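You operate a simulated robot arm through the tools that you are given. There is no shell and no other tool. Be economical: measure what you need, move in short steps, check, and stop when the job is done.

You are at the controls of a simulated two-armed robot. One attempt, no reset.

TASK
Stand the teal cube light on the console table and switch it on.
Fine: it is in the gold-handled drawer; shut that again, and hold the light steady while you press its button; leave the other light in the drawer, off. Set down upright: what you pick out. Where these are worked on the way, their far stop is far enough and under half their travel is too little: gold-handled drawer.

The check looks at the end state, three seconds after you hand in, the way a careful person would. Anything else that was tipped, shoved, dropped, spilled or broken makes it a failure.

THE ROBOT
Two 7-joint arms with two-finger parallel grippers on one trunk, on a base that drives. Base frame: it is fixed to the floor where the robot stands at the start and does not move with it; the origin is under the middle of the robot, x ahead of it, y to its left, z up. Readings come in m, degrees, newtons and seconds.
The left shoulder is at the start at [0.06, 0.143, 0.901], the right one opposite. With the tool pointing down near the work surface each hand reaches from about 0.26 to 0.72 m from the robot's upright axis, wherever it stands, measured 20 degrees to its own side. Places, roughly: gold-handled drawer [0.7, 0, 0.7]; orange cube light button [0.7, 0.1, 0.7]; teal cube light button [0.6, 0.2, 0.7]; top of the console table [0.8, -0.2, 0.8]. Payload 1.57 kg a hand.
The tool frame of a hand sits at the grasp point between the pads (the TCP): z along the fingers, y along the line on which they close. The tips reach 0.03 m beyond it. The gripper opens to 0.11 m. The fingers are 0.024 m wide and 0.012 m thick; the gripper's body (0.048 by 0.112 m) begins 0.078 m behind the TCP.
Orientation is that of the tool frame in the base frame, as a unit quaternion [w, x, y, z]. With the fingers straight down and closing along the base's y, the tool's x points along the base's -x, its y along +y and its z along -z.

THE INTERFACE
- The arms move only by the tool apply_moves. It takes "left_deltas", "right_deltas" or both (then of equal length, played together; a hand with none holds still); each is text: rows parted by semicolons, each of 7 numbers parted by spaces: the shift along the base's x, y, z in m, then the turn, a rotation vector about the base's x, y, z in degrees, then the closure in counts, from 0 (fully open) to 255 (shut). In form: x y z rx ry rz fingers; .... A call has 1 to 10 rows; each row is the pose to reach, as a shift and turn from the pose commanded when the call began. Each row takes 0.2 s and may step no farther than 0.05 m and 8.6 degrees from the row before; otherwise, or with a gripper value out of range, the whole call is refused. A pose out of reach is approached as far as the arm can. The call stops where the force on the tool passes 90 N (or 10 N more than at its start, if that is more) or the arm is blocked; 0.2 s more then pass. The fingers move at their own pace (about 0.045 m/s each) and stop on an object; they squeeze with about 36 N. The grip force told is the motor's: it shows also when the fingers shut on nothing. Time passes only in rows, and 0.2 s behind the last, so rows that repeat a pose let the fingers close. The reply holds the time, the measured pose of the TCP, the force on the tool along the base axes, the opening and the grip force, in the units named above and with some noise, with the torque about the TCP (base axes, N m) and any sound that the robot's microphone picked up.
- Cameras (640 x 400 px; columns grow to the right, rows downward): "scene" is now at [0.0462, 0.0109, 1.5215]; the picture's right is [0.11, -0.99, 0.00], its down [-0.74, -0.08, -0.67] and it looks along [0.66, 0.07, -0.74] (base axes); focal length 278 px, centre (320, 200). "left" rides on the left gripper at [0.07, -0.016, -0.141] in its tool frame; the picture's right is [0.23, 0.97, 0.00], its down [-0.85, 0.20, -0.48] and it looks along [-0.47, 0.11, 0.88] (tool axes); focal length 222 px, centre (320, 200). "right" rides on the right gripper at [0.07, 0.016, -0.141] in its tool frame; the picture's right is [-0.23, 0.97, 0.00], its down [-0.86, -0.20, -0.48] and it looks along [-0.47, -0.11, 0.88] (tool axes); focal length 222 px, centre (320, 200). There is no depth. A picture from a camera that has moved, and an enlarged one, comes with that camera's place and axes in the base frame and with its lens. The place of the scene camera against the robot may be out by one fixed shift of up to 0.012 m in any direction.
- camera(camera): a new picture of that camera. The clock stands still meanwhile.
- lift_body(by): slides the trunk up (or, below 0, down) by that many m; the arms and the scene camera ride with it, the base frame stays. It gives what a move gives, with no picture.
- roll_base(legs): drives the robot by 1 to 6 legs, each [ahead, left, turn to the left] in m, m and degrees, along the robot's own axes; the way and the turn of a leg run together, so that a leg with both is an arc; at most 1.5 m and 180 degrees a leg. The arms and the cameras ride along, it lands a little off, and it stops where it bumps. It gives what a move gives.
- turn_head(pan, tilt): turns the head with the scene camera to pan (to the left, within 86 degrees either way) and tilt (down, from -29 to 69), counted from straight ahead of the robot. It gives what a move gives.
- zoom(camera, box): a new picture of the part [left, top, right, bottom] of that camera's present view, enlarged. The clock stands still meanwhile.
- close_job(): hands the job in; it is judged then, once.

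Work in short steps. Places have to be worked out from the pictures, the camera data and where the tool is seen: move nearer, look again, correct. Check each grasp and each placing, and mend what went wrong. You have 120 turns and 92 pictures in all, those below and enlarged ones among them. Open the grippers and draw the arms clear of the work before you hand the job in, unless the task says otherwise; then end with one line.

The tools are called after "Emit:" by a JSON object that holds its "op" and its "data". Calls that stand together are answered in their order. apply_moves: Moves the arms, as the interface text tells. Its arguments: {"type":"object","properties":{"left_deltas":{"type":"string"},"right_deltas":{"type":"string"}},"required":[]} The other tools are called the same way: lift_body (by) slides the trunk up or down; roll_base (legs) drives the base; turn_head (pan, tilt) turns the head that bears the scene camera; camera (camera) takes a picture; zoom (camera, box) takes an enlarged picture of a part of a camera's view; close_job () hands the job in.

At the start:

```text
clock: 0.0
left_ee_pos: [0.4926, 0.3011, 1.0758]
left_tool_rot: [0.0, 0.0, 1.0, 0.0]
left_force: [0.6, 0.1, -0.4]
left_moment: [0.0, -0.02, 0.03]
left_width: 0.1102
left_grip_force: 0.0
right_ee_pos: [0.4318, -0.1602, 1.0004]
right_tool_rot: [0.0, 0.001, 1.0, 0.0]
right_force: [-0.6, 0.2, -0.2]
right_moment: [0.02, -0.02, 0.01]
right_width: 0.11
right_grip_force: 0.0
trunk travel left (down, up): [-0.5, 0.09]
robot x, y, heading: [0.0028, -0.0002, 0.1]
head pan, tilt: [6.4, 48.0]
```

scene: 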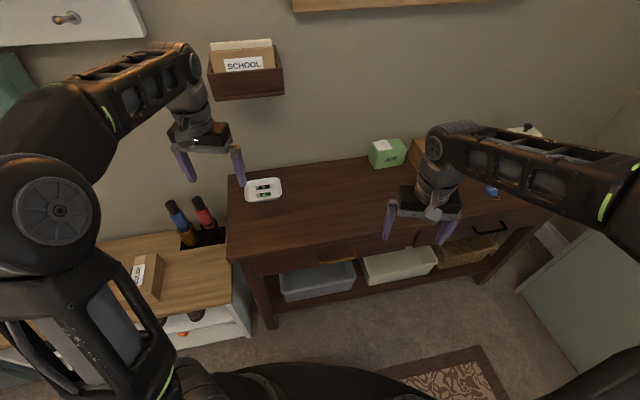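
right: 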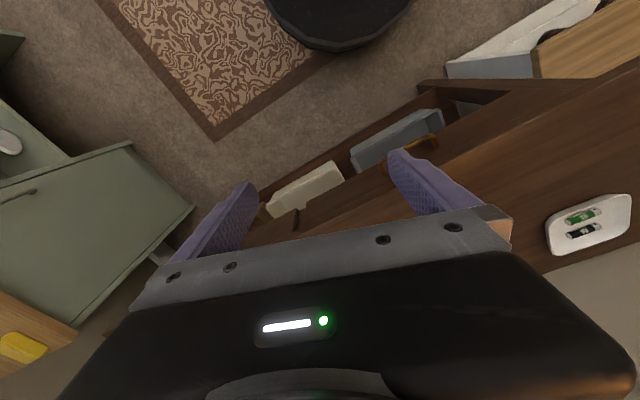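
left: 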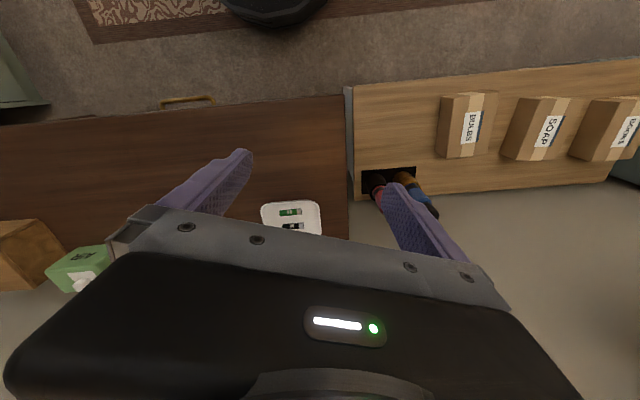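

I'll look closer at the table's front edge to find the gold handle and the button layout.

Emit:
{"op": "zoom", "data": {"camera": "scene", "box": [220, 140, 540, 340]}}

Emit:
{"op": "zoom", "data": {"camera": "left", "box": [60, 60, 380, 260]}}

```text
2.00 times, centred on (380, 240) of scene
camera zoom: at [0.0462, 0.0109, 1.5215], right [0.11, -0.99, 0.0], down [-0.74, -0.08, -0.67], along [0.66, 0.07, -0.74], focal length 556 px, centre (200, 120)
```

zoom: 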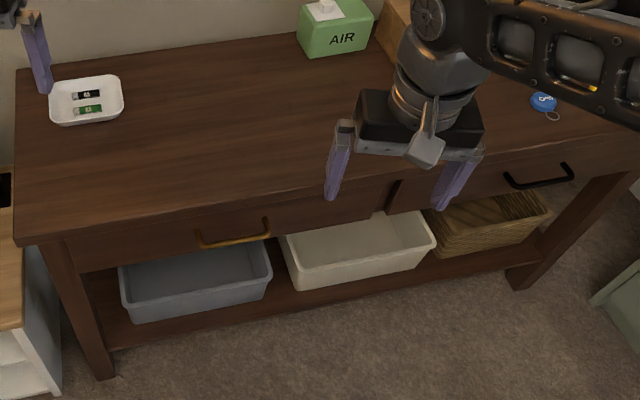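

```text
2.00 times, centred on (220, 160) of left
camera zoom: at [0.4218, 0.2853, 1.2176], right [-0.23, 0.97, 0.0], down [0.85, 0.2, 0.48], along [0.47, 0.11, -0.88], focal length 444 px, centre (520, 280)
```

zoom: 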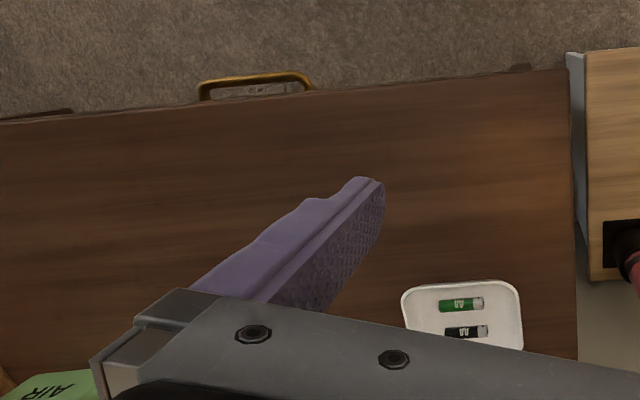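

The table's front runs about 16° turned (pull direction about [-0.96,-0.28]), and the gold handle is near [0.535, 0.00, 0.66]. I back the base off 0.2 m so there is room for the open drawer.

Emit:
{"op": "roll_base", "data": {"legs": [[-0.2, 0, 0]]}}

```text
clock: 1.6
left_ee_pos: [0.2907, 0.3008, 1.0765]
left_tool_rot: [0.002, 0.001, 1.0, 0.0]
left_force: [-0.1, -0.3, 0.5]
left_moment: [0.0, 0.01, -0.01]
left_width: 0.1099
left_grip_force: 0.0
right_ee_pos: [0.2306, -0.1603, 1.0004]
right_tool_rot: [0.001, 0.001, 1.0, 0.0]
right_force: [-0.2, -0.8, 0.1]
right_moment: [-0.03, -0.02, -0.01]
right_width: 0.1101
right_grip_force: 0.1
trunk travel left (down, up): [-0.5, 0.09]
robot x, y, heading: [-0.2016, 0.0023, -0.2]
head pan, tilt: [6.4, 48.0]
```

I rotate the right hand towards pointing forward with the fingers closing vertically, in two halves, while bringing it in front of the drawer.

Emit:
{"op": "apply_moves", "data": {"right_deltas": "0.01 0.01 -0.01 4.94 -4.94 -4.94 0; 0.02 0.02 -0.02 9.88 -9.88 -9.88 0; 0.03 0.03 -0.03 14.82 -14.82 -14.82 0; 0.04 0.03 -0.05 19.76 -19.76 -19.76 0; 0.06 0.03 -0.07 24.7 -24.7 -24.7 0; 0.08 0.04 -0.09 29.64 -29.64 -29.64 0; 0.10 0.05 -0.11 34.58 -34.58 -34.58 0"}}

```text
clock: 3.2
left_ee_pos: [0.2926, 0.299, 1.0764]
left_tool_rot: [0.0, 0.001, 1.0, 0.0]
left_force: [0.6, -0.4, 0.2]
left_moment: [0.01, 0.0, 0.01]
left_width: 0.1099
left_grip_force: 0.1
right_ee_pos: [0.3315, -0.1111, 0.8901]
right_tool_rot: [0.288, 0.29, 0.866, 0.289]
right_force: [-0.1, -0.7, 0.8]
right_moment: [0.02, 0.01, 0.04]
right_width: 0.1102
right_grip_force: 0.0
trunk travel left (down, up): [-0.5, 0.09]
robot x, y, heading: [-0.2026, -0.0018, -0.3]
head pan, tilt: [6.4, 48.0]
```

Good, it follows. Second half of the turn, going down to handle height with a standoff.

Emit:
{"op": "apply_moves", "data": {"right_deltas": "0 0.01 -0.03 4.94 -4.94 -4.94 0; 0.01 0.02 -0.06 9.88 -9.88 -9.88 0; 0.02 0.03 -0.09 14.82 -14.82 -14.82 0; 0.03 0.04 -0.12 19.76 -19.76 -19.76 0; 0.04 0.05 -0.15 24.7 -24.7 -24.7 0; 0.05 0.06 -0.18 29.64 -29.64 -29.64 0; 0.06 0.075 -0.21 34.58 -34.58 -34.58 0"}}

Emit:
{"op": "apply_moves", "data": {"right_deltas": "0 0 -0.005 0 0 8.2 0; 0.01 0 -0.01 0 0 16.3 0"}}

Emit:
{"op": "camera", "data": {"camera": "right"}}

Emit:
{"op": "camera", "data": {"camera": "scene"}}

```text
clock: 4.8
left_ee_pos: [0.2923, 0.3004, 1.0764]
left_tool_rot: [0.0, 0.001, 1.0, 0.0]
left_force: [0.5, -0.3, -0.2]
left_moment: [-0.01, -0.01, -0.02]
left_width: 0.11
left_grip_force: 0.0
right_ee_pos: [0.3934, -0.0382, 0.68]
right_tool_rot: [0.501, 0.5, 0.499, 0.5]
right_force: [-0.2, -0.1, 0.0]
right_moment: [-0.02, -0.02, 0.03]
right_width: 0.1101
right_grip_force: 0.1
trunk travel left (down, up): [-0.5, 0.09]
robot x, y, heading: [-0.1971, -0.0016, -0.1]
head pan, tilt: [6.4, 48.0]
```

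```text
clock: 5.4
left_ee_pos: [0.2921, 0.3014, 1.0761]
left_tool_rot: [0.0, 0.0, 1.0, 0.0]
left_force: [0.4, -0.6, 0.3]
left_moment: [0.0, -0.03, 0.01]
left_width: 0.11
left_grip_force: 0.2
right_ee_pos: [0.4027, -0.037, 0.671]
right_tool_rot: [0.422, 0.424, 0.566, 0.567]
right_force: [0.1, -0.2, 0.0]
right_moment: [0.01, -0.01, 0.01]
right_width: 0.1101
right_grip_force: 0.1
trunk travel left (down, up): [-0.5, 0.09]
robot x, y, heading: [-0.2, 0.0025, -0.3]
head pan, tilt: [6.4, 48.0]
```

```text
86 pictures are left
camera right: at [0.246, -0.011, 0.6868], right [0.07, -0.22, 0.97], down [-0.22, -0.96, -0.2], along [0.97, -0.2, -0.11], focal length 222 px, centre (320, 200)
```

right: 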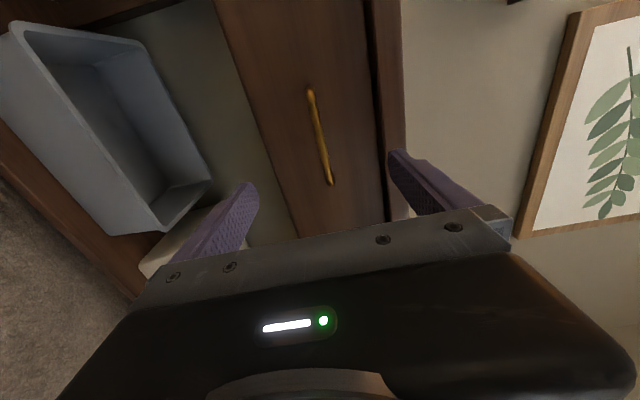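

```text
85 pictures are left
camera scene: at [-0.1547, 0.0109, 1.5215], right [0.11, -0.99, 0.0], down [-0.74, -0.08, -0.67], along [0.66, 0.07, -0.74], focal length 278 px, centre (320, 200)
```

scene: 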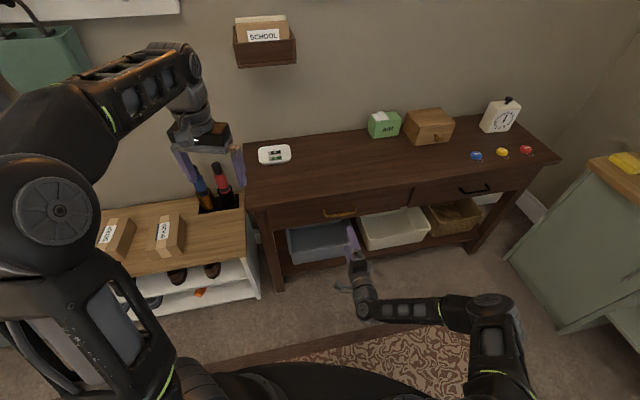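

The right camera puts the handle bar at about [0.535, 0.007, 0.672], level with the open fingers. I approach most of the way and look.

Emit:
{"op": "apply_moves", "data": {"right_deltas": "0.03 0.011 0 0 0 0 0; 0.06 0.022 0 0 0 0 0; 0.09 0.032 0 0 0 0 0"}}

Emit:
{"op": "camera", "data": {"camera": "right"}}

Emit:
{"op": "zoom", "data": {"camera": "scene", "box": [260, 160, 420, 260]}}

```text
clock: 6.2
left_ee_pos: [0.2921, 0.2997, 1.076]
left_tool_rot: [0.0, 0.0, 1.0, 0.0]
left_force: [0.3, -0.2, -0.2]
left_moment: [0.02, 0.02, 0.04]
left_width: 0.1099
left_grip_force: 0.1
right_ee_pos: [0.4903, -0.0058, 0.6684]
right_tool_rot: [0.424, 0.424, 0.566, 0.566]
right_force: [-0.2, -0.2, 0.1]
right_moment: [0.0, -0.02, 0.02]
right_width: 0.1101
right_grip_force: 0.1
trunk travel left (down, up): [-0.5, 0.09]
robot x, y, heading: [-0.2016, 0.0026, -0.2]
head pan, tilt: [6.4, 48.0]
```

```text
84 pictures are left
camera right: at [0.3347, 0.0213, 0.6852], right [0.07, -0.22, 0.97], down [-0.22, -0.96, -0.2], along [0.97, -0.2, -0.11], focal length 222 px, centre (320, 200)
```

right: 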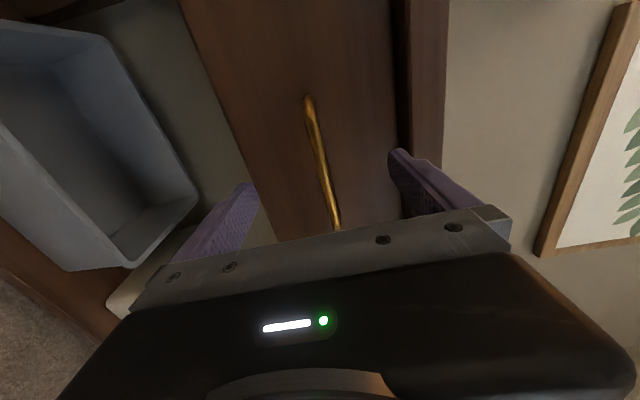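

```text
4.00 times, centred on (340, 210) of scene
camera zoom: at [-0.1547, 0.0113, 1.5215], right [0.11, -0.99, 0.0], down [-0.74, -0.08, -0.67], along [0.66, 0.07, -0.74], focal length 1111 px, centre (240, 160)
```

zoom: 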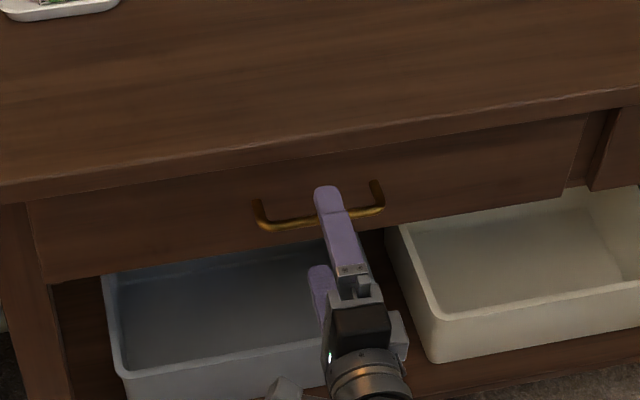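

The bar sits about 0.046 m ahead of the TCP and central. I go 0.034 m further and close on it.

Emit:
{"op": "apply_moves", "data": {"right_deltas": "0.017 0.005 0.001 0 0 0 0; 0.033 0.01 0.001 0 0 0 0; 0.033 0.01 0.001 0 0 0 255; 0.033 0.01 0.001 0 0 0 255; 0.033 0.01 0.001 0 0 0 255; 0.033 0.01 0.001 0 0 0 255; 0.033 0.01 0.001 0 0 0 255; 0.033 0.01 0.001 0 0 0 255"}}

Emit:
{"op": "zoom", "data": {"camera": "scene", "box": [260, 160, 420, 260]}}

```text
clock: 8.0
left_ee_pos: [0.2914, 0.3, 1.0765]
left_tool_rot: [0.001, 0.001, 1.0, 0.0]
left_force: [0.1, 0.9, -0.5]
left_moment: [-0.03, -0.01, 0.01]
left_width: 0.11
left_grip_force: 0.0
right_ee_pos: [0.5234, 0.0055, 0.672]
right_tool_rot: [0.424, 0.423, 0.566, 0.567]
right_force: [-0.7, 0.9, 8.0]
right_moment: [0.06, -0.08, 0.05]
right_width: 0.0111
right_grip_force: 15.5
trunk travel left (down, up): [-0.5, 0.09]
robot x, y, heading: [-0.2028, 0.0008, -0.2]
head pan, tilt: [6.4, 48.0]
```

```text
4.00 times, centred on (340, 210) of scene
camera zoom: at [-0.156, 0.011, 1.5217], right [0.11, -0.99, 0.0], down [-0.74, -0.08, -0.67], along [0.67, 0.07, -0.74], focal length 1111 px, centre (240, 160)
```

zoom: 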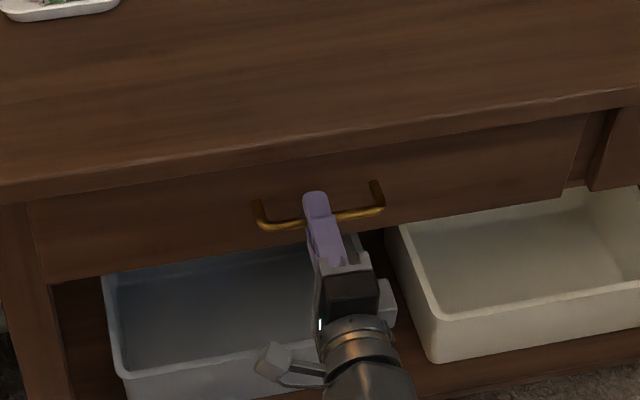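

The bar is held (width 0.011). I pull gently along the drawer axis, 0.2 m.

Emit:
{"op": "apply_moves", "data": {"right_deltas": "-0.01 -0.003 0 0 0 0 255; -0.024 -0.007 0 0 0 0 255; -0.043 -0.0125 0 0 0 0 255; -0.062 -0.018 0 0 0 0 255; -0.082 -0.0235 0 0 0 0 255; -0.101 -0.029 0 0 0 0 255; -0.120 -0.0345 0 0 0 0 255; -0.139 -0.040 0 0 0 0 255; -0.149 -0.043 0 0 0 0 255; -0.154 -0.0445 0 0 0 0 255"}}

Emit:
{"op": "camera", "data": {"camera": "scene"}}

```text
clock: 10.2
left_ee_pos: [0.2913, 0.2985, 1.0776]
left_tool_rot: [0.0, 0.002, 1.0, 0.001]
left_force: [0.3, -0.1, 0.2]
left_moment: [-0.01, -0.02, -0.01]
left_width: 0.11
left_grip_force: 0.0
right_ee_pos: [0.37, -0.0449, 0.6716]
right_tool_rot: [0.427, 0.425, 0.564, 0.565]
right_force: [9.2, -25.7, 19.6]
right_moment: [0.14, -0.09, 0.13]
right_width: 0.0104
right_grip_force: 28.9
trunk travel left (down, up): [-0.5, 0.09]
robot x, y, heading: [-0.2027, 0.0007, 0.1]
head pan, tilt: [6.4, 48.0]
```

```text
81 pictures are left
camera scene: at [-0.1557, 0.0086, 1.5216], right [0.11, -0.99, 0.0], down [-0.74, -0.08, -0.67], along [0.67, 0.07, -0.74], focal length 278 px, centre (320, 200)
```

scene: 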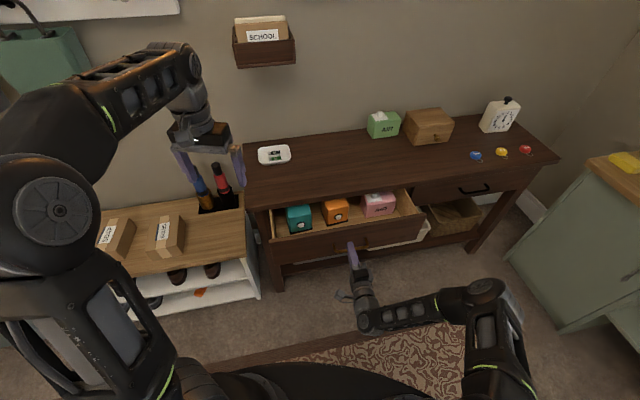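

The drawer is open about 0.16 m, with the true axis nearer 18°. Let me look inside.

Emit:
{"op": "zoom", "data": {"camera": "scene", "box": [250, 160, 442, 280]}}

Emit:
{"op": "camera", "data": {"camera": "left"}}

```text
3.33 times, centred on (346, 220) of scene
camera zoom: at [-0.1557, 0.0086, 1.5216], right [0.11, -0.99, 0.0], down [-0.74, -0.08, -0.67], along [0.67, 0.07, -0.74], focal length 926 px, centre (233, 133)
```

zoom: 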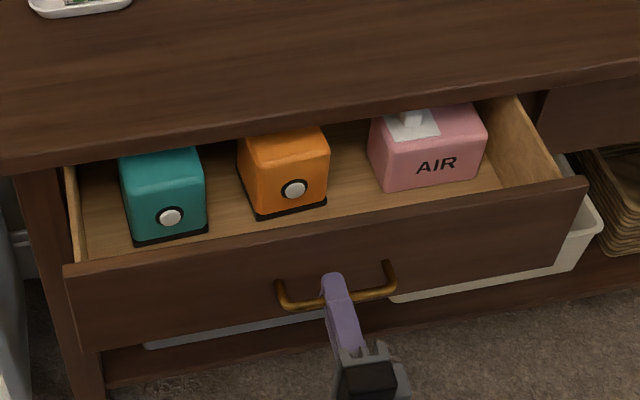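

```text
79 pictures are left
camera left: at [0.2208, 0.2823, 1.2185], right [-0.22, 0.97, 0.0], down [0.86, 0.2, 0.48], along [0.47, 0.11, -0.88], focal length 222 px, centre (320, 200)
```

left: 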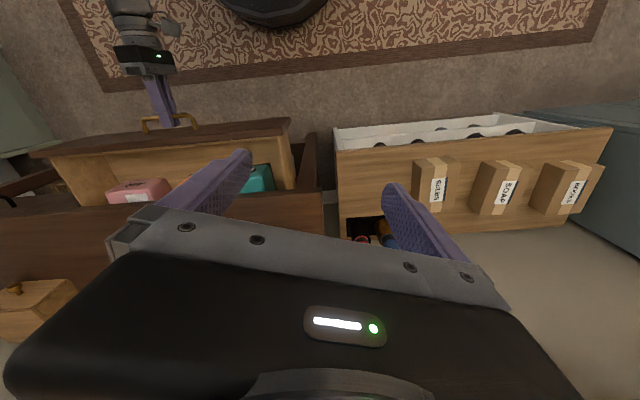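

Light buttons face the front. I pull out further, correcting for the true axis direction.

Emit:
{"op": "apply_moves", "data": {"right_deltas": "-0.010 -0.008 0 0 0 0 255; -0.024 -0.013 0 0 0 0 255; -0.043 -0.019 0 0 0 0 255; -0.062 -0.025 0 0 0 0 255; -0.081 -0.031 0 0 0 0 255; -0.095 -0.036 0 0 0 0 255; -0.105 -0.039 0 0 0 0 255; -0.11 -0.0405 0 0 0 0 255"}}

Emit:
{"op": "zoom", "data": {"camera": "scene", "box": [240, 160, 464, 300]}}

```text
clock: 12.0
left_ee_pos: [0.291, 0.2996, 1.0753]
left_tool_rot: [0.0, 0.002, 1.0, 0.0]
left_force: [0.1, 0.0, -0.6]
left_moment: [-0.04, 0.05, 0.01]
left_width: 0.1099
left_grip_force: 0.1
right_ee_pos: [0.2572, -0.0796, 0.6697]
right_tool_rot: [0.421, 0.425, 0.568, 0.565]
right_force: [0.2, -0.1, -0.1]
right_moment: [0.04, 0.01, -0.02]
right_width: 0.0001
right_grip_force: 21.2
trunk travel left (down, up): [-0.5, 0.09]
robot x, y, heading: [-0.201, -0.0021, -0.2]
head pan, tilt: [6.4, 48.0]
```

```text
2.86 times, centred on (352, 230) of scene
camera zoom: at [-0.1549, 0.0111, 1.5213], right [0.11, -0.99, 0.0], down [-0.74, -0.08, -0.67], along [0.66, 0.07, -0.74], focal length 794 px, centre (229, 114)
```

zoom: 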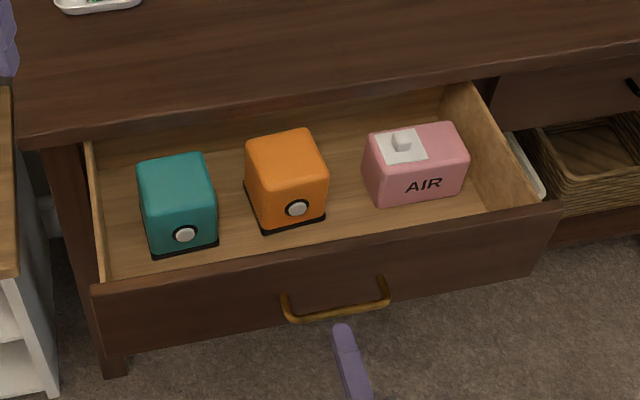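

The drawer reached its stop (about 0.24 m) and the bar slipped out of the pads there. I draw the right hand back slightly and open it, and bring the left hand above the teal cube, turned 17°.

Emit:
{"op": "apply_moves", "data": {"left_deltas": "0.028 -0.032 -0.03 0 0 3.4 40; 0.056 -0.064 -0.06 0 0 6.8 40; 0.084 -0.096 -0.09 0 0 10.2 40; 0.112 -0.128 -0.12 0 0 13.6 40; 0.14 -0.16 -0.15 0 0 17 40", "right_deltas": "-0.02 -0.006 0 0 0 0 255; -0.04 -0.012 0 0 0 0 255; -0.05 -0.015 0 0 0 0 200; -0.05 -0.015 0 0 0 0 200; -0.05 -0.015 0 0 0 0 200"}}

Emit:
{"op": "camera", "data": {"camera": "left"}}

Emit:
{"op": "zoom", "data": {"camera": "scene", "box": [240, 160, 464, 300]}}

```text
refused: row 1 steps farther than a row can; nothing moved
```

```text
77 pictures are left
camera left: at [0.2213, 0.2843, 1.2172], right [-0.22, 0.97, 0.0], down [0.86, 0.2, 0.48], along [0.47, 0.11, -0.88], focal length 222 px, centre (320, 200)
```

left: 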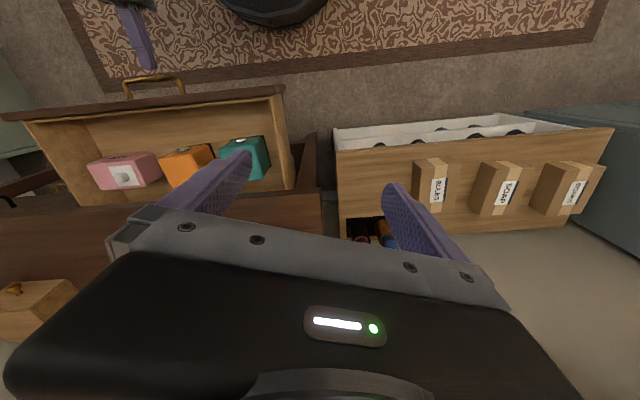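

```text
2.86 times, centred on (352, 230) of scene
camera zoom: at [-0.1549, 0.0111, 1.5213], right [0.11, -0.99, 0.0], down [-0.74, -0.08, -0.67], along [0.66, 0.07, -0.74], focal length 794 px, centre (229, 114)
```

zoom: 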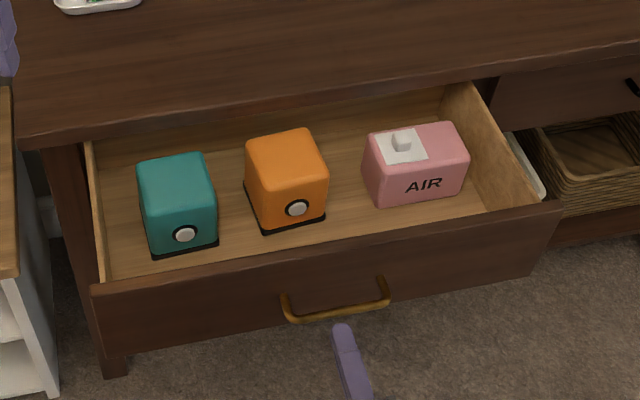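

Step was slightly too long; same move in more rows.

Emit:
{"op": "apply_moves", "data": {"left_deltas": "0.02 -0.023 -0.02 0 0 2.4 40; 0.04 -0.046 -0.04 0 0 4.8 40; 0.06 -0.069 -0.06 0 0 7.2 40; 0.08 -0.092 -0.085 0 0 9.6 40; 0.10 -0.115 -0.11 0 0 12 40; 0.12 -0.138 -0.13 0 0 14.5 40; 0.14 -0.16 -0.15 0 0 17 40", "right_deltas": "-0.02 -0.006 0 0 0 0 255; -0.04 -0.012 0 0 0 0 255; -0.05 -0.015 0 0 0 0 200; -0.05 -0.015 0 0 0 0 200; -0.05 -0.015 0 0 0 0 200; -0.05 -0.015 0 0 0 0 200; -0.05 -0.015 0 0 0 0 200"}}

Emit:
{"op": "camera", "data": {"camera": "left"}}

Emit:
{"op": "zoom", "data": {"camera": "scene", "box": [240, 160, 464, 300]}}

```text
clock: 13.6
left_ee_pos: [0.4322, 0.1406, 0.924]
left_tool_rot: [0.0, -0.147, 0.989, 0.0]
left_force: [-0.7, 0.2, -0.3]
left_moment: [-0.02, -0.03, 0.06]
left_width: 0.0926
left_grip_force: 0.0
right_ee_pos: [0.2091, -0.0947, 0.6709]
right_tool_rot: [0.423, 0.424, 0.567, 0.566]
right_force: [0.2, 0.5, -0.4]
right_moment: [0.01, 0.0, 0.02]
right_width: 0.024
right_grip_force: 0.1
trunk travel left (down, up): [-0.5, 0.09]
robot x, y, heading: [-0.1998, -0.0035, 0.0]
head pan, tilt: [6.4, 48.0]
```

```text
75 pictures are left
camera left: at [0.3705, 0.1046, 1.0662], right [-0.5, 0.87, 0.0], down [0.76, 0.44, 0.48], along [0.41, 0.24, -0.88], focal length 222 px, centre (320, 200)
```

left: 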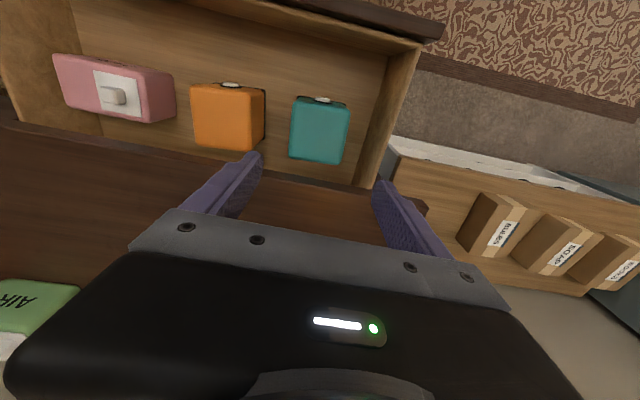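

```text
2.86 times, centred on (352, 230) of scene
camera zoom: at [-0.1543, 0.0107, 1.5215], right [0.11, -0.99, 0.0], down [-0.74, -0.08, -0.67], along [0.66, 0.07, -0.74], focal length 794 px, centre (229, 114)
```

zoom: 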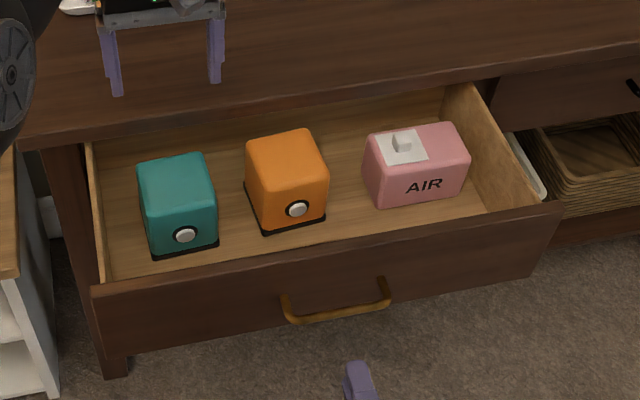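

Triangulated: teal cube top centre ≈ [0.428, 0.136, 0.737], side ≈ 0.08, yaw ≈ 24°. I turn the left hand 7° more, centre it and descend to just above the cube to check.

Emit:
{"op": "apply_moves", "data": {"left_deltas": "-0.002 -0.002 -0.04 0 0 3.5 25; -0.004 -0.0045 -0.08 0 0 7 25; -0.004 -0.0045 -0.12 0 0 7 25; -0.004 -0.0045 -0.12 0 0 7 25"}}

Emit:
{"op": "camera", "data": {"camera": "left"}}

Emit:
{"op": "zoom", "data": {"camera": "scene", "box": [240, 160, 400, 260]}}

```text
clock: 14.6
left_ee_pos: [0.4271, 0.136, 0.8041]
left_tool_rot: [0.0, -0.207, 0.978, 0.0]
left_force: [0.6, -0.4, -0.1]
left_moment: [-0.03, 0.01, -0.05]
left_width: 0.0993
left_grip_force: 0.1
right_ee_pos: [0.209, -0.0934, 0.6716]
right_tool_rot: [0.423, 0.424, 0.566, 0.566]
right_force: [0.8, -0.5, -0.3]
right_moment: [0.03, 0.01, 0.0]
right_width: 0.0238
right_grip_force: 0.0
trunk travel left (down, up): [-0.5, 0.09]
robot x, y, heading: [-0.1991, -0.0033, -0.0]
head pan, tilt: [6.4, 48.0]
```

```text
73 pictures are left
camera left: at [0.3687, 0.0936, 0.9466], right [-0.6, 0.8, 0.0], down [0.7, 0.53, 0.48], along [0.38, 0.29, -0.88], focal length 222 px, centre (320, 200)
```

left: 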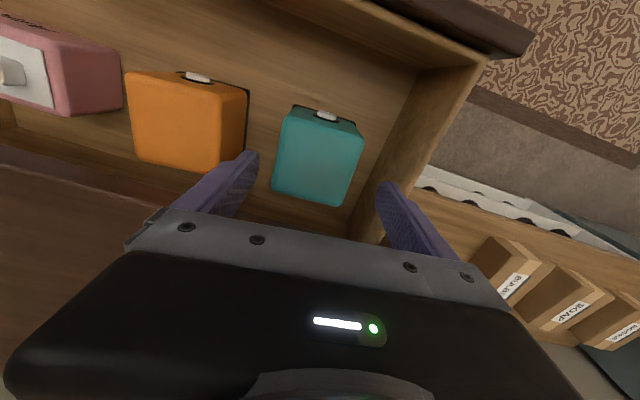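

```text
4.00 times, centred on (320, 210) of scene
camera zoom: at [-0.1549, 0.0109, 1.5215], right [0.11, -0.99, 0.0], down [-0.74, -0.08, -0.67], along [0.66, 0.07, -0.74], focal length 1111 px, centre (320, 160)
```

zoom: 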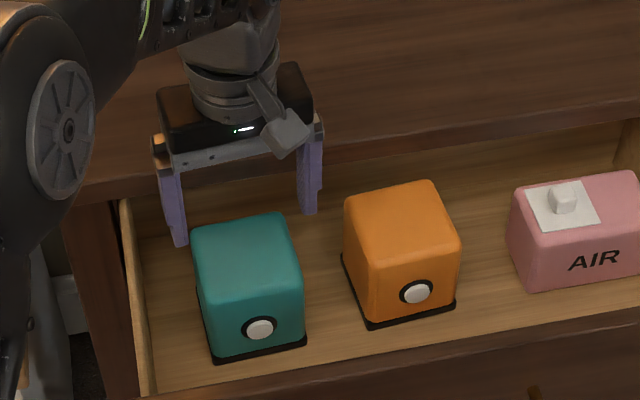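

Fingers straddle the cube well (lateral error ~2 mm). I descend to the grasp height and close.

Emit:
{"op": "apply_moves", "data": {"left_deltas": "0.002 -0.001 -0.035 0 0 0 25; 0.002 -0.001 -0.07 0 0 0 25; 0.002 -0.001 -0.10 0 0 0 25; 0.002 -0.001 -0.103 0 0 0 25; 0.002 -0.001 -0.103 0 0 0 160; 0.002 -0.001 -0.103 0 0 0 160; 0.002 -0.001 -0.103 0 0 0 160; 0.002 -0.001 -0.103 0 0 0 160"}}

Emit:
{"op": "zoom", "data": {"camera": "scene", "box": [240, 160, 400, 260]}}

```text
clock: 16.4
left_ee_pos: [0.4312, 0.1357, 0.7022]
left_tool_rot: [0.0, -0.207, 0.978, 0.0]
left_force: [-0.2, -0.6, 0.3]
left_moment: [-0.07, -0.08, -0.03]
left_width: 0.0898
left_grip_force: 35.8
right_ee_pos: [0.2082, -0.095, 0.6723]
right_tool_rot: [0.423, 0.424, 0.567, 0.566]
right_force: [0.2, 0.3, -0.4]
right_moment: [-0.03, 0.0, 0.02]
right_width: 0.0238
right_grip_force: 0.1
trunk travel left (down, up): [-0.5, 0.09]
robot x, y, heading: [-0.2014, 0.0016, -0.1]
head pan, tilt: [6.4, 48.0]
```

```text
4.00 times, centred on (320, 210) of scene
camera zoom: at [-0.1548, 0.0109, 1.5215], right [0.11, -0.99, 0.0], down [-0.74, -0.08, -0.67], along [0.66, 0.07, -0.74], focal length 1111 px, centre (320, 160)
```

zoom: 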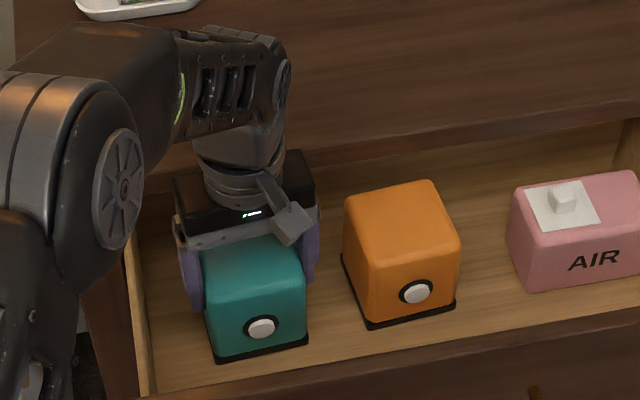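

Gripped at 0.09 m width, 36 N. Lift straight up.

Emit:
{"op": "apply_moves", "data": {"left_deltas": "0 0 0.02 0 0 0 160; 0 0 0.05 0 0 0 160; 0 0 0.09 0 0 0 160; 0 0 0.13 0 0 0 160; 0 0 0.17 0 0 0 160; 0 0 0.2 0 0 0 160; 0 0 0.21 0 0 0 160"}}

Emit:
{"op": "camera", "data": {"camera": "scene"}}

Emit:
{"op": "camera", "data": {"camera": "left"}}

```text
clock: 18.0
left_ee_pos: [0.4292, 0.1343, 0.9129]
left_tool_rot: [0.001, -0.207, 0.978, 0.0]
left_force: [0.6, 0.9, -0.8]
left_moment: [0.0, 0.01, -0.02]
left_width: 0.09
left_grip_force: 36.3
right_ee_pos: [0.2093, -0.0937, 0.672]
right_tool_rot: [0.423, 0.424, 0.567, 0.566]
right_force: [-0.4, 0.5, 0.1]
right_moment: [-0.01, 0.03, 0.03]
right_width: 0.0236
right_grip_force: 0.1
trunk travel left (down, up): [-0.5, 0.09]
robot x, y, heading: [-0.198, 0.0005, 0.1]
head pan, tilt: [6.4, 48.0]
```

```text
70 pictures are left
camera scene: at [-0.1548, 0.011, 1.5215], right [0.11, -0.99, 0.0], down [-0.74, -0.08, -0.67], along [0.66, 0.07, -0.74], focal length 278 px, centre (320, 200)
```

scene: 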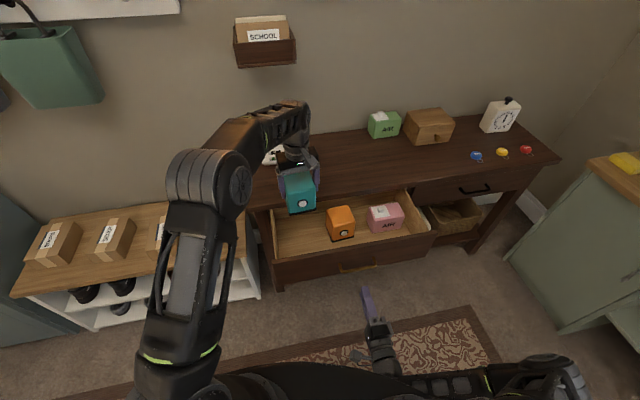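

```text
69 pictures are left
camera left: at [0.3718, 0.0925, 1.0544], right [-0.6, 0.8, 0.0], down [0.7, 0.53, 0.48], along [0.38, 0.29, -0.88], focal length 222 px, centre (320, 200)
```

left: 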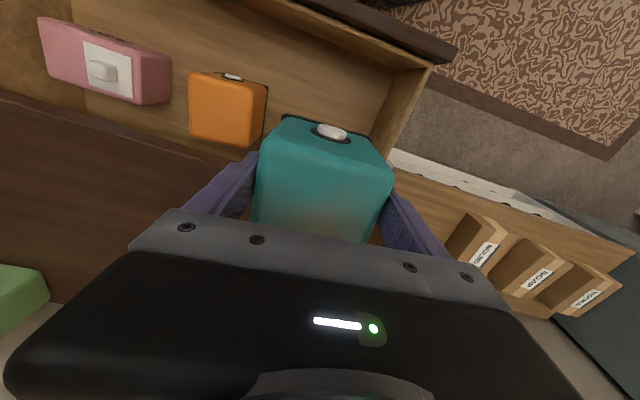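

The light is held clear. Now I push the drawer shut with the right fingers straddling the bar, first part.

Emit:
{"op": "apply_moves", "data": {"right_deltas": "0.029 0.009 0 0 0 0 200; 0.057 0.018 0 0 0 0 200; 0.081 0.0255 0 0 0 0 200; 0.095 0.030 0 0 0 0 200; 0.110 0.0345 0 0 0 0 200; 0.129 0.040 0 0 0 0 200; 0.148 0.046 0 0 0 0 200; 0.167 0.052 0 0 0 0 200; 0.186 0.058 0 0 0 0 200; 0.2 0.0625 0 0 0 0 200"}}

Emit:
{"op": "zoom", "data": {"camera": "scene", "box": [240, 140, 464, 280]}}

```text
clock: 20.2
left_ee_pos: [0.4296, 0.1372, 0.9124]
left_tool_rot: [0.0, -0.208, 0.978, 0.001]
left_force: [0.0, 0.3, -1.7]
left_moment: [0.0, -0.02, -0.01]
left_width: 0.0901
left_grip_force: 36.2
right_ee_pos: [0.4106, -0.0338, 0.6705]
right_tool_rot: [0.422, 0.425, 0.567, 0.565]
right_force: [-0.5, -0.1, 0.0]
right_moment: [-0.01, 0.03, 0.0]
right_width: 0.0239
right_grip_force: 0.0
trunk travel left (down, up): [-0.5, 0.09]
robot x, y, heading: [-0.2054, 0.0007, 0.0]
head pan, tilt: [6.4, 48.0]
```

```text
2.86 times, centred on (352, 210) of scene
camera zoom: at [-0.1546, 0.0111, 1.5215], right [0.11, -0.99, 0.0], down [-0.74, -0.08, -0.67], along [0.66, 0.07, -0.74], focal length 794 px, centre (229, 171)
```

zoom: 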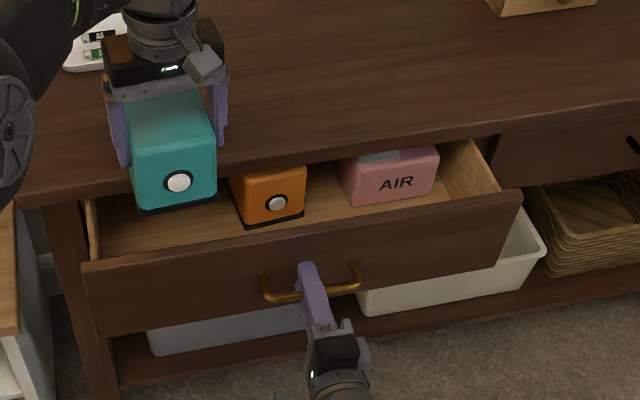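

It closes smoothly. Push the rest, slowing at the end.

Emit:
{"op": "apply_moves", "data": {"right_deltas": "0.019 0.006 0 0 0 0 200; 0.038 0.012 0 0 0 0 200; 0.057 0.0178 0 0 0 0 200; 0.076 0.0237 0 0 0 0 200; 0.095 0.0297 0 0 0 0 200; 0.106 0.033 0 0 0 0 200; 0.112 0.035 0 0 0 0 200; 0.117 0.0365 0 0 0 0 200; 0.12 0.0375 0 0 0 0 200"}}

Emit:
{"op": "zoom", "data": {"camera": "scene", "box": [240, 140, 464, 280]}}

```text
clock: 22.2
left_ee_pos: [0.4298, 0.1355, 0.9117]
left_tool_rot: [0.0, -0.208, 0.978, -0.001]
left_force: [0.6, 0.1, -1.5]
left_moment: [-0.01, -0.01, 0.02]
left_width: 0.0898
left_grip_force: 35.7
right_ee_pos: [0.5293, 0.0045, 0.6718]
right_tool_rot: [0.423, 0.424, 0.566, 0.566]
right_force: [0.5, 0.7, 0.1]
right_moment: [0.02, 0.01, -0.01]
right_width: 0.0238
right_grip_force: 0.0
trunk travel left (down, up): [-0.5, 0.09]
robot x, y, heading: [-0.2005, -0.0006, 0.1]
head pan, tilt: [6.4, 48.0]
```

```text
2.86 times, centred on (352, 210) of scene
camera zoom: at [-0.1547, 0.0111, 1.5215], right [0.11, -0.99, 0.0], down [-0.74, -0.08, -0.67], along [0.66, 0.07, -0.74], focal length 794 px, centre (229, 171)
```

zoom: 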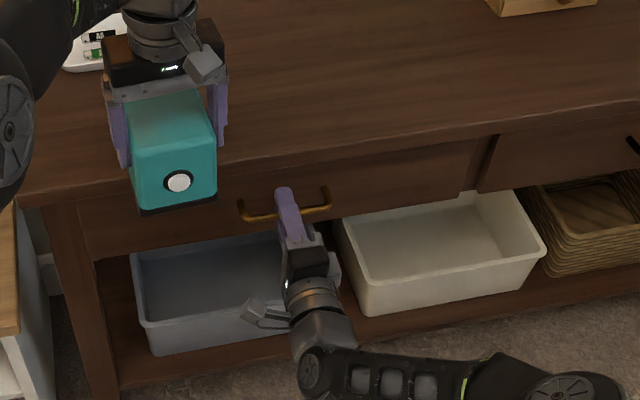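

No contact force from the stop yet, so I push on in small steps until it meets resistance.

Emit:
{"op": "apply_moves", "data": {"right_deltas": "0.004 0.0012 0 0 0 0 200; 0.008 0.0025 0 0 0 0 200; 0.012 0.0037 0 0 0 0 200; 0.016 0.005 0 0 0 0 200; 0.016 0.005 0 0 0 0 200"}}

Emit:
{"op": "zoom", "data": {"camera": "scene", "box": [260, 150, 420, 250]}}

```text
clock: 23.1
left_ee_pos: [0.4247, 0.1309, 0.9151]
left_tool_rot: [0.003, -0.204, 0.979, 0.001]
left_force: [-0.8, 0.3, -1.1]
left_moment: [0.01, -0.04, 0.02]
left_width: 0.09
left_grip_force: 35.9
right_ee_pos: [0.533, 0.006, 0.6702]
right_tool_rot: [0.422, 0.425, 0.567, 0.565]
right_force: [-26.5, -9.3, 8.5]
right_moment: [0.38, -0.61, 0.27]
right_width: 0.0274
right_grip_force: 3.2
trunk travel left (down, up): [-0.5, 0.09]
robot x, y, heading: [-0.2015, -0.001, -0.4]
head pan, tilt: [6.4, 48.0]
stopped in row 4 (right hand): the force on the tool passed its limit at 98 N (the readings are from after the stop); the commanded pose is now the measured one
```

```text
4.00 times, centred on (340, 200) of scene
camera zoom: at [-0.1631, 0.009, 1.5222], right [0.1, -0.99, 0.0], down [-0.74, -0.08, -0.67], along [0.67, 0.07, -0.74], focal length 1111 px, centre (240, 200)
```

zoom: 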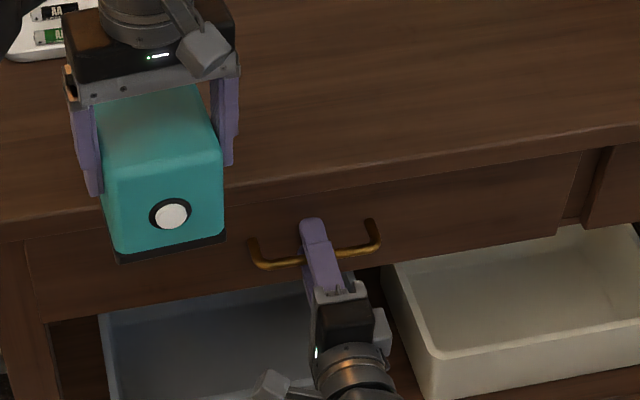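

The drawer is fully shut against its stop. I draw the right hand straight back and then up above table level.

Emit:
{"op": "apply_moves", "data": {"right_deltas": "-0.02 -0.006 0.0 0 0 0 190; -0.05 -0.0155 0 0 0 0 190; -0.09 -0.028 0 0 0 0 190; -0.13 -0.04 0.01 0 0 0 190; -0.16 -0.055 0.04 0 0 0 255; -0.17 -0.075 0.08 0 0 0 255; -0.18 -0.095 0.12 0 0 0 255; -0.19 -0.11 0.16 0 0 0 255; -0.2 -0.12 0.2 0 0 0 255; -0.2 -0.13 0.24 0 0 0 255"}}

Emit:
{"op": "camera", "data": {"camera": "scene"}}

```text
clock: 25.3
left_ee_pos: [0.4289, 0.1335, 0.9136]
left_tool_rot: [-0.001, -0.205, 0.979, 0.0]
left_force: [-0.6, -0.2, -1.1]
left_moment: [0.01, 0.0, -0.02]
left_width: 0.09
left_grip_force: 36.2
right_ee_pos: [0.3363, -0.1249, 0.9064]
right_tool_rot: [0.421, 0.426, 0.569, 0.563]
right_force: [0.5, -0.2, 0.1]
right_moment: [0.02, 0.0, -0.02]
right_width: 0.0002
right_grip_force: 21.6
trunk travel left (down, up): [-0.5, 0.09]
robot x, y, heading: [-0.1964, 0.0013, -0.4]
head pan, tilt: [6.4, 48.0]
```

```text
65 pictures are left
camera scene: at [-0.1567, 0.0105, 1.5215], right [0.11, -0.99, 0.0], down [-0.74, -0.08, -0.67], along [0.67, 0.07, -0.74], focal length 278 px, centre (320, 200)
```

scene: 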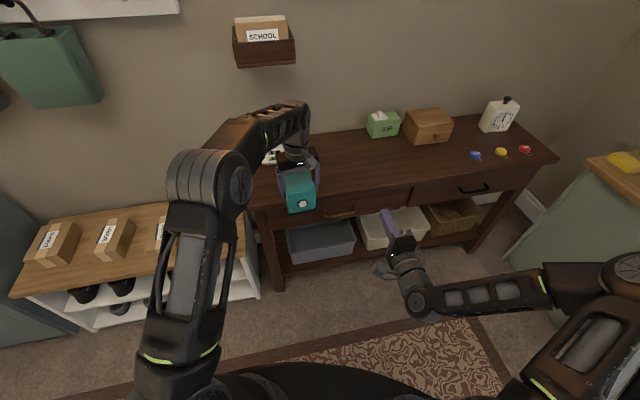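

Everything is clear; I drive forward 0.2 m so the table top is in reach.

Emit:
{"op": "roll_base", "data": {"legs": [[0.19, 0, 0]]}}

Emit:
{"op": "camera", "data": {"camera": "scene"}}

Emit:
{"op": "camera", "data": {"camera": "left"}}

Emit:
{"op": "camera", "data": {"camera": "right"}}

```text
clock: 26.9
left_ee_pos: [0.6224, 0.1325, 0.9119]
left_tool_rot: [0.0, -0.206, 0.979, 0.0]
left_force: [0.0, -0.6, -2.1]
left_moment: [0.01, 0.05, -0.03]
left_width: 0.0901
left_grip_force: 36.0
right_ee_pos: [0.5301, -0.1255, 0.9059]
right_tool_rot: [0.42, 0.426, 0.57, 0.563]
right_force: [1.2, -0.9, 0.5]
right_moment: [0.02, 0.04, 0.02]
right_width: 0.0
right_grip_force: 21.8
trunk travel left (down, up): [-0.5, 0.09]
robot x, y, heading: [-0.0148, -0.0009, -0.4]
head pan, tilt: [6.4, 48.0]
```

```text
64 pictures are left
camera scene: at [0.038, 0.0094, 1.5214], right [0.11, -0.99, 0.0], down [-0.74, -0.08, -0.67], along [0.66, 0.07, -0.74], focal length 278 px, centre (320, 200)
```

scene: 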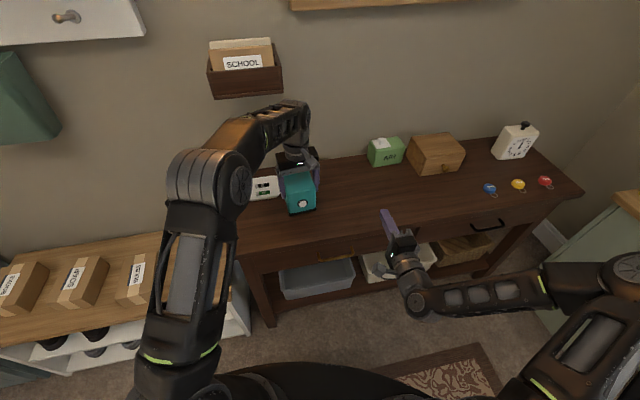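

```text
63 pictures are left
camera left: at [0.5644, 0.09, 1.0533], right [-0.6, 0.8, 0.0], down [0.7, 0.53, 0.48], along [0.38, 0.29, -0.88], focal length 222 px, centre (320, 200)
```

left: 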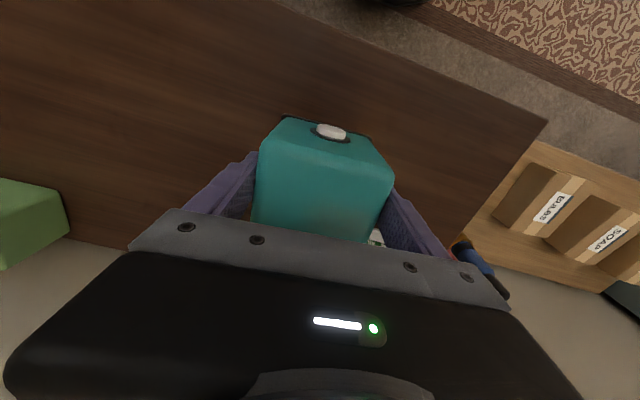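

```text
62 pictures are left
camera right: at [0.3746, -0.0986, 0.9233], right [0.08, -0.22, 0.97], down [-0.22, -0.96, -0.19], along [0.97, -0.2, -0.12], focal length 222 px, centre (320, 200)
```

right: 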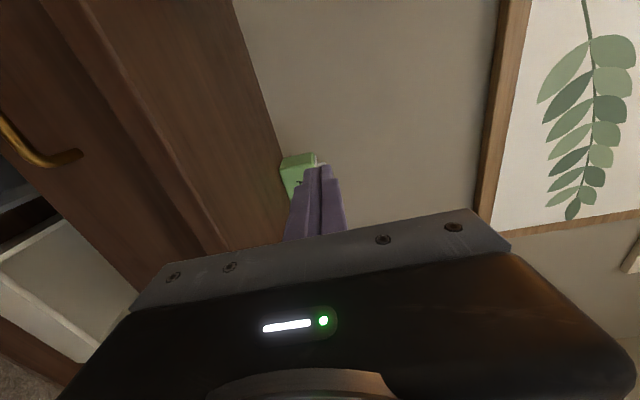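

I shift the cube a touch to the right, away from the battery tray, and descend to just above the table top.

Emit:
{"op": "apply_moves", "data": {"left_deltas": "-0.006 -0.014 -0.01 0 0 0 160; -0.012 -0.028 -0.025 0 0 0 160; -0.012 -0.028 -0.045 0 0 0 160; -0.012 -0.028 -0.055 0 0 0 160"}}

Emit:
{"op": "zoom", "data": {"camera": "scene", "box": [220, 140, 380, 240]}}

Emit:
{"op": "camera", "data": {"camera": "right"}}

```text
clock: 27.9
left_ee_pos: [0.6099, 0.105, 0.8622]
left_tool_rot: [0.004, -0.206, 0.979, -0.001]
left_force: [-0.1, 0.1, 34.2]
left_moment: [0.93, 0.41, -0.54]
left_width: 0.0902
left_grip_force: 36.3
right_ee_pos: [0.5278, -0.1243, 0.9075]
right_tool_rot: [0.421, 0.425, 0.569, 0.564]
right_force: [1.0, 1.1, 0.2]
right_moment: [-0.02, 0.02, 0.01]
right_width: 0.0
right_grip_force: 21.5
trunk travel left (down, up): [-0.5, 0.09]
robot x, y, heading: [-0.0112, 0.0024, -0.3]
head pan, tilt: [6.4, 48.0]
```

```text
4.00 times, centred on (300, 190) of scene
camera zoom: at [0.0338, 0.0089, 1.5222], right [0.11, -0.99, 0.0], down [-0.74, -0.08, -0.67], along [0.67, 0.07, -0.74], focal length 1111 px, centre (400, 240)
```

zoom: 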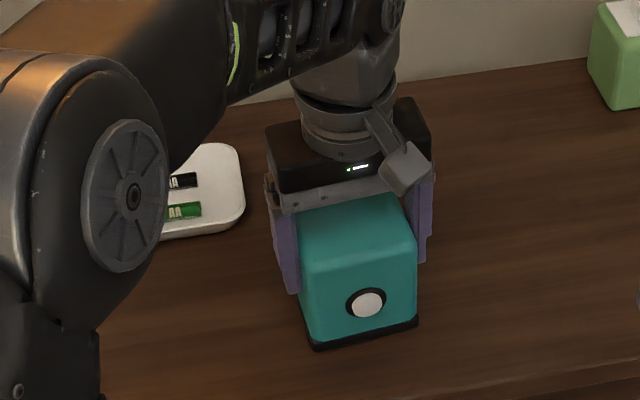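

```text
60 pictures are left
camera right: at [0.3721, -0.0989, 0.9251], right [0.07, -0.22, 0.97], down [-0.22, -0.96, -0.2], along [0.97, -0.2, -0.12], focal length 222 px, centre (320, 200)
```

right: 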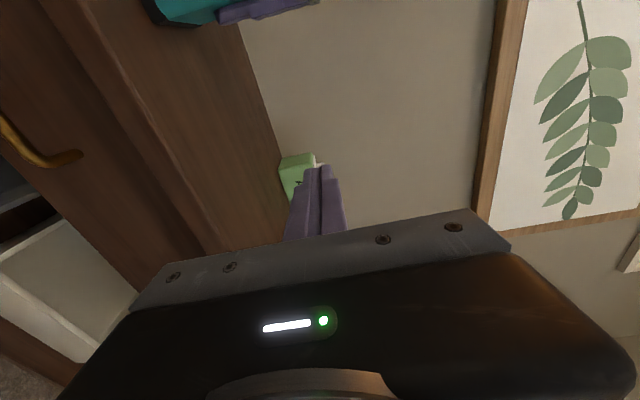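

The base has touched the table (34 N up at TCP z 0.862). I ease up, release so it settles flat, and regrip.

Emit:
{"op": "apply_moves", "data": {"left_deltas": "0 0 0.004 0 0 0 160; 0 0 0.005 0 0 0 28; 0 0 0.005 0 0 0 28; 0 0 0.005 0 0 0 28"}}

Emit:
{"op": "zoom", "data": {"camera": "scene", "box": [220, 140, 380, 240]}}

```text
clock: 28.9
left_ee_pos: [0.6081, 0.1047, 0.8624]
left_tool_rot: [-0.001, -0.207, 0.978, 0.001]
left_force: [-0.3, -0.3, 0.3]
left_moment: [-0.02, 0.03, 0.02]
left_width: 0.0979
left_grip_force: 0.0
right_ee_pos: [0.5297, -0.1245, 0.9059]
right_tool_rot: [0.42, 0.426, 0.57, 0.564]
right_force: [0.5, 0.1, 0.0]
right_moment: [0.01, 0.0, 0.01]
right_width: 0.0001
right_grip_force: 20.8
trunk travel left (down, up): [-0.5, 0.09]
robot x, y, heading: [-0.0095, 0.0015, -0.2]
head pan, tilt: [6.4, 48.0]
```

```text
4.00 times, centred on (300, 190) of scene
camera zoom: at [0.0364, 0.0093, 1.5215], right [0.11, -0.99, 0.0], down [-0.74, -0.08, -0.67], along [0.66, 0.07, -0.74], focal length 1111 px, centre (400, 240)
```

zoom: 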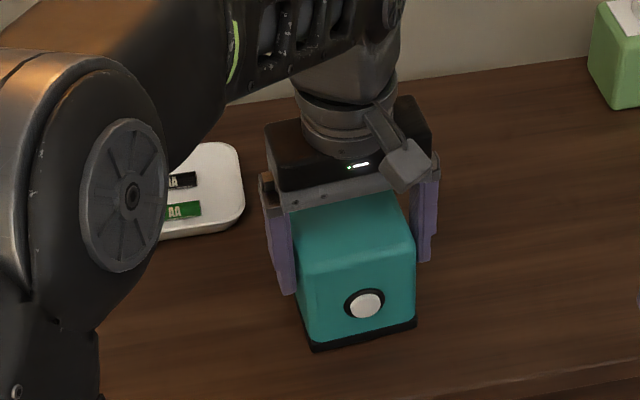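

The light stands flat. From the picture the button is at about [0.565, 0.090, 0.851] facing direction yaw ~24°. I regrip the cube with the left hand and bring the closed right fingers to a standoff in line with the button.

Emit:
{"op": "apply_moves", "data": {"left_deltas": "0 0 0 0 0 0 160; 0 0 0 0 0 0 160; 0 0 0 0 0 0 160; 0 0 0 0 0 0 160; 0 0 0 0 0 0 160; 0 0 0 0 0 0 160", "right_deltas": "-0.03 0 -0.01 0 0 2 255; -0.055 0.03 -0.025 0 0 4 255; -0.056 0.07 -0.04 0 0 6 255; -0.056 0.11 -0.05 0 0 7.3 255; -0.056 0.145 -0.055 0 0 7.3 255; -0.056 0.1755 -0.055 0 0 7.3 255"}}

Emit:
{"op": "zoom", "data": {"camera": "scene", "box": [220, 140, 380, 240]}}

Emit:
{"op": "camera", "data": {"camera": "right"}}

```text
clock: 30.3
left_ee_pos: [0.6092, 0.1058, 0.8621]
left_tool_rot: [0.0, -0.207, 0.978, 0.001]
left_force: [0.0, 0.7, 0.0]
left_moment: [-0.02, 0.04, -0.02]
left_width: 0.0897
left_grip_force: 35.8
right_ee_pos: [0.4744, 0.0503, 0.85]
right_tool_rot: [0.384, 0.388, 0.596, 0.589]
right_force: [0.5, 0.2, 0.0]
right_moment: [0.01, 0.0, 0.01]
right_width: 0.0
right_grip_force: 21.1
trunk travel left (down, up): [-0.5, 0.09]
robot x, y, heading: [-0.0101, -0.0019, -0.0]
head pan, tilt: [6.4, 48.0]
```

```text
4.00 times, centred on (300, 190) of scene
camera zoom: at [0.0368, 0.0097, 1.5215], right [0.11, -0.99, 0.0], down [-0.74, -0.08, -0.67], along [0.66, 0.07, -0.74], focal length 1111 px, centre (400, 240)
```

zoom: 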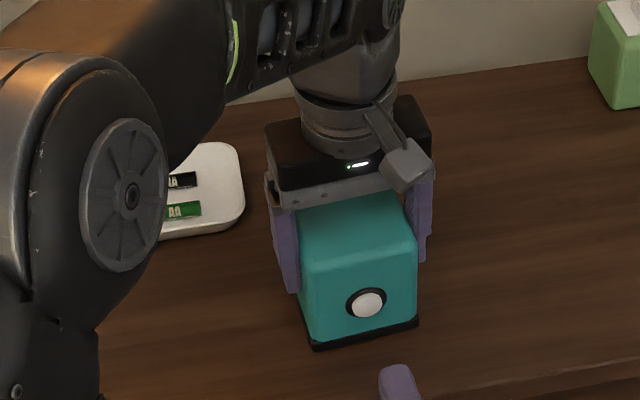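

```text
57 pictures are left
camera right: at [0.3163, 0.0573, 0.8675], right [0.1, -0.2, 0.97], down [-0.1, -0.98, -0.19], along [0.99, -0.07, -0.12], focal length 222 px, centre (320, 200)
```

right: 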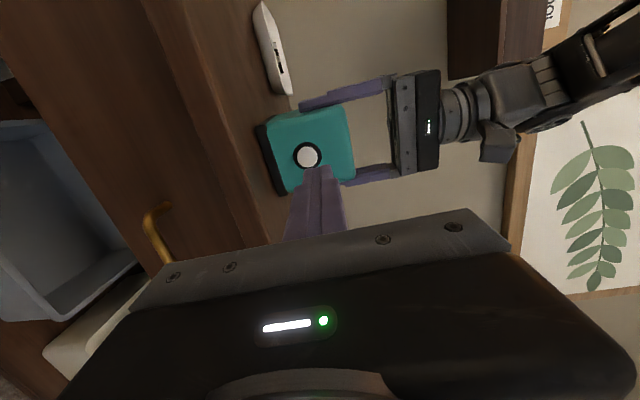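

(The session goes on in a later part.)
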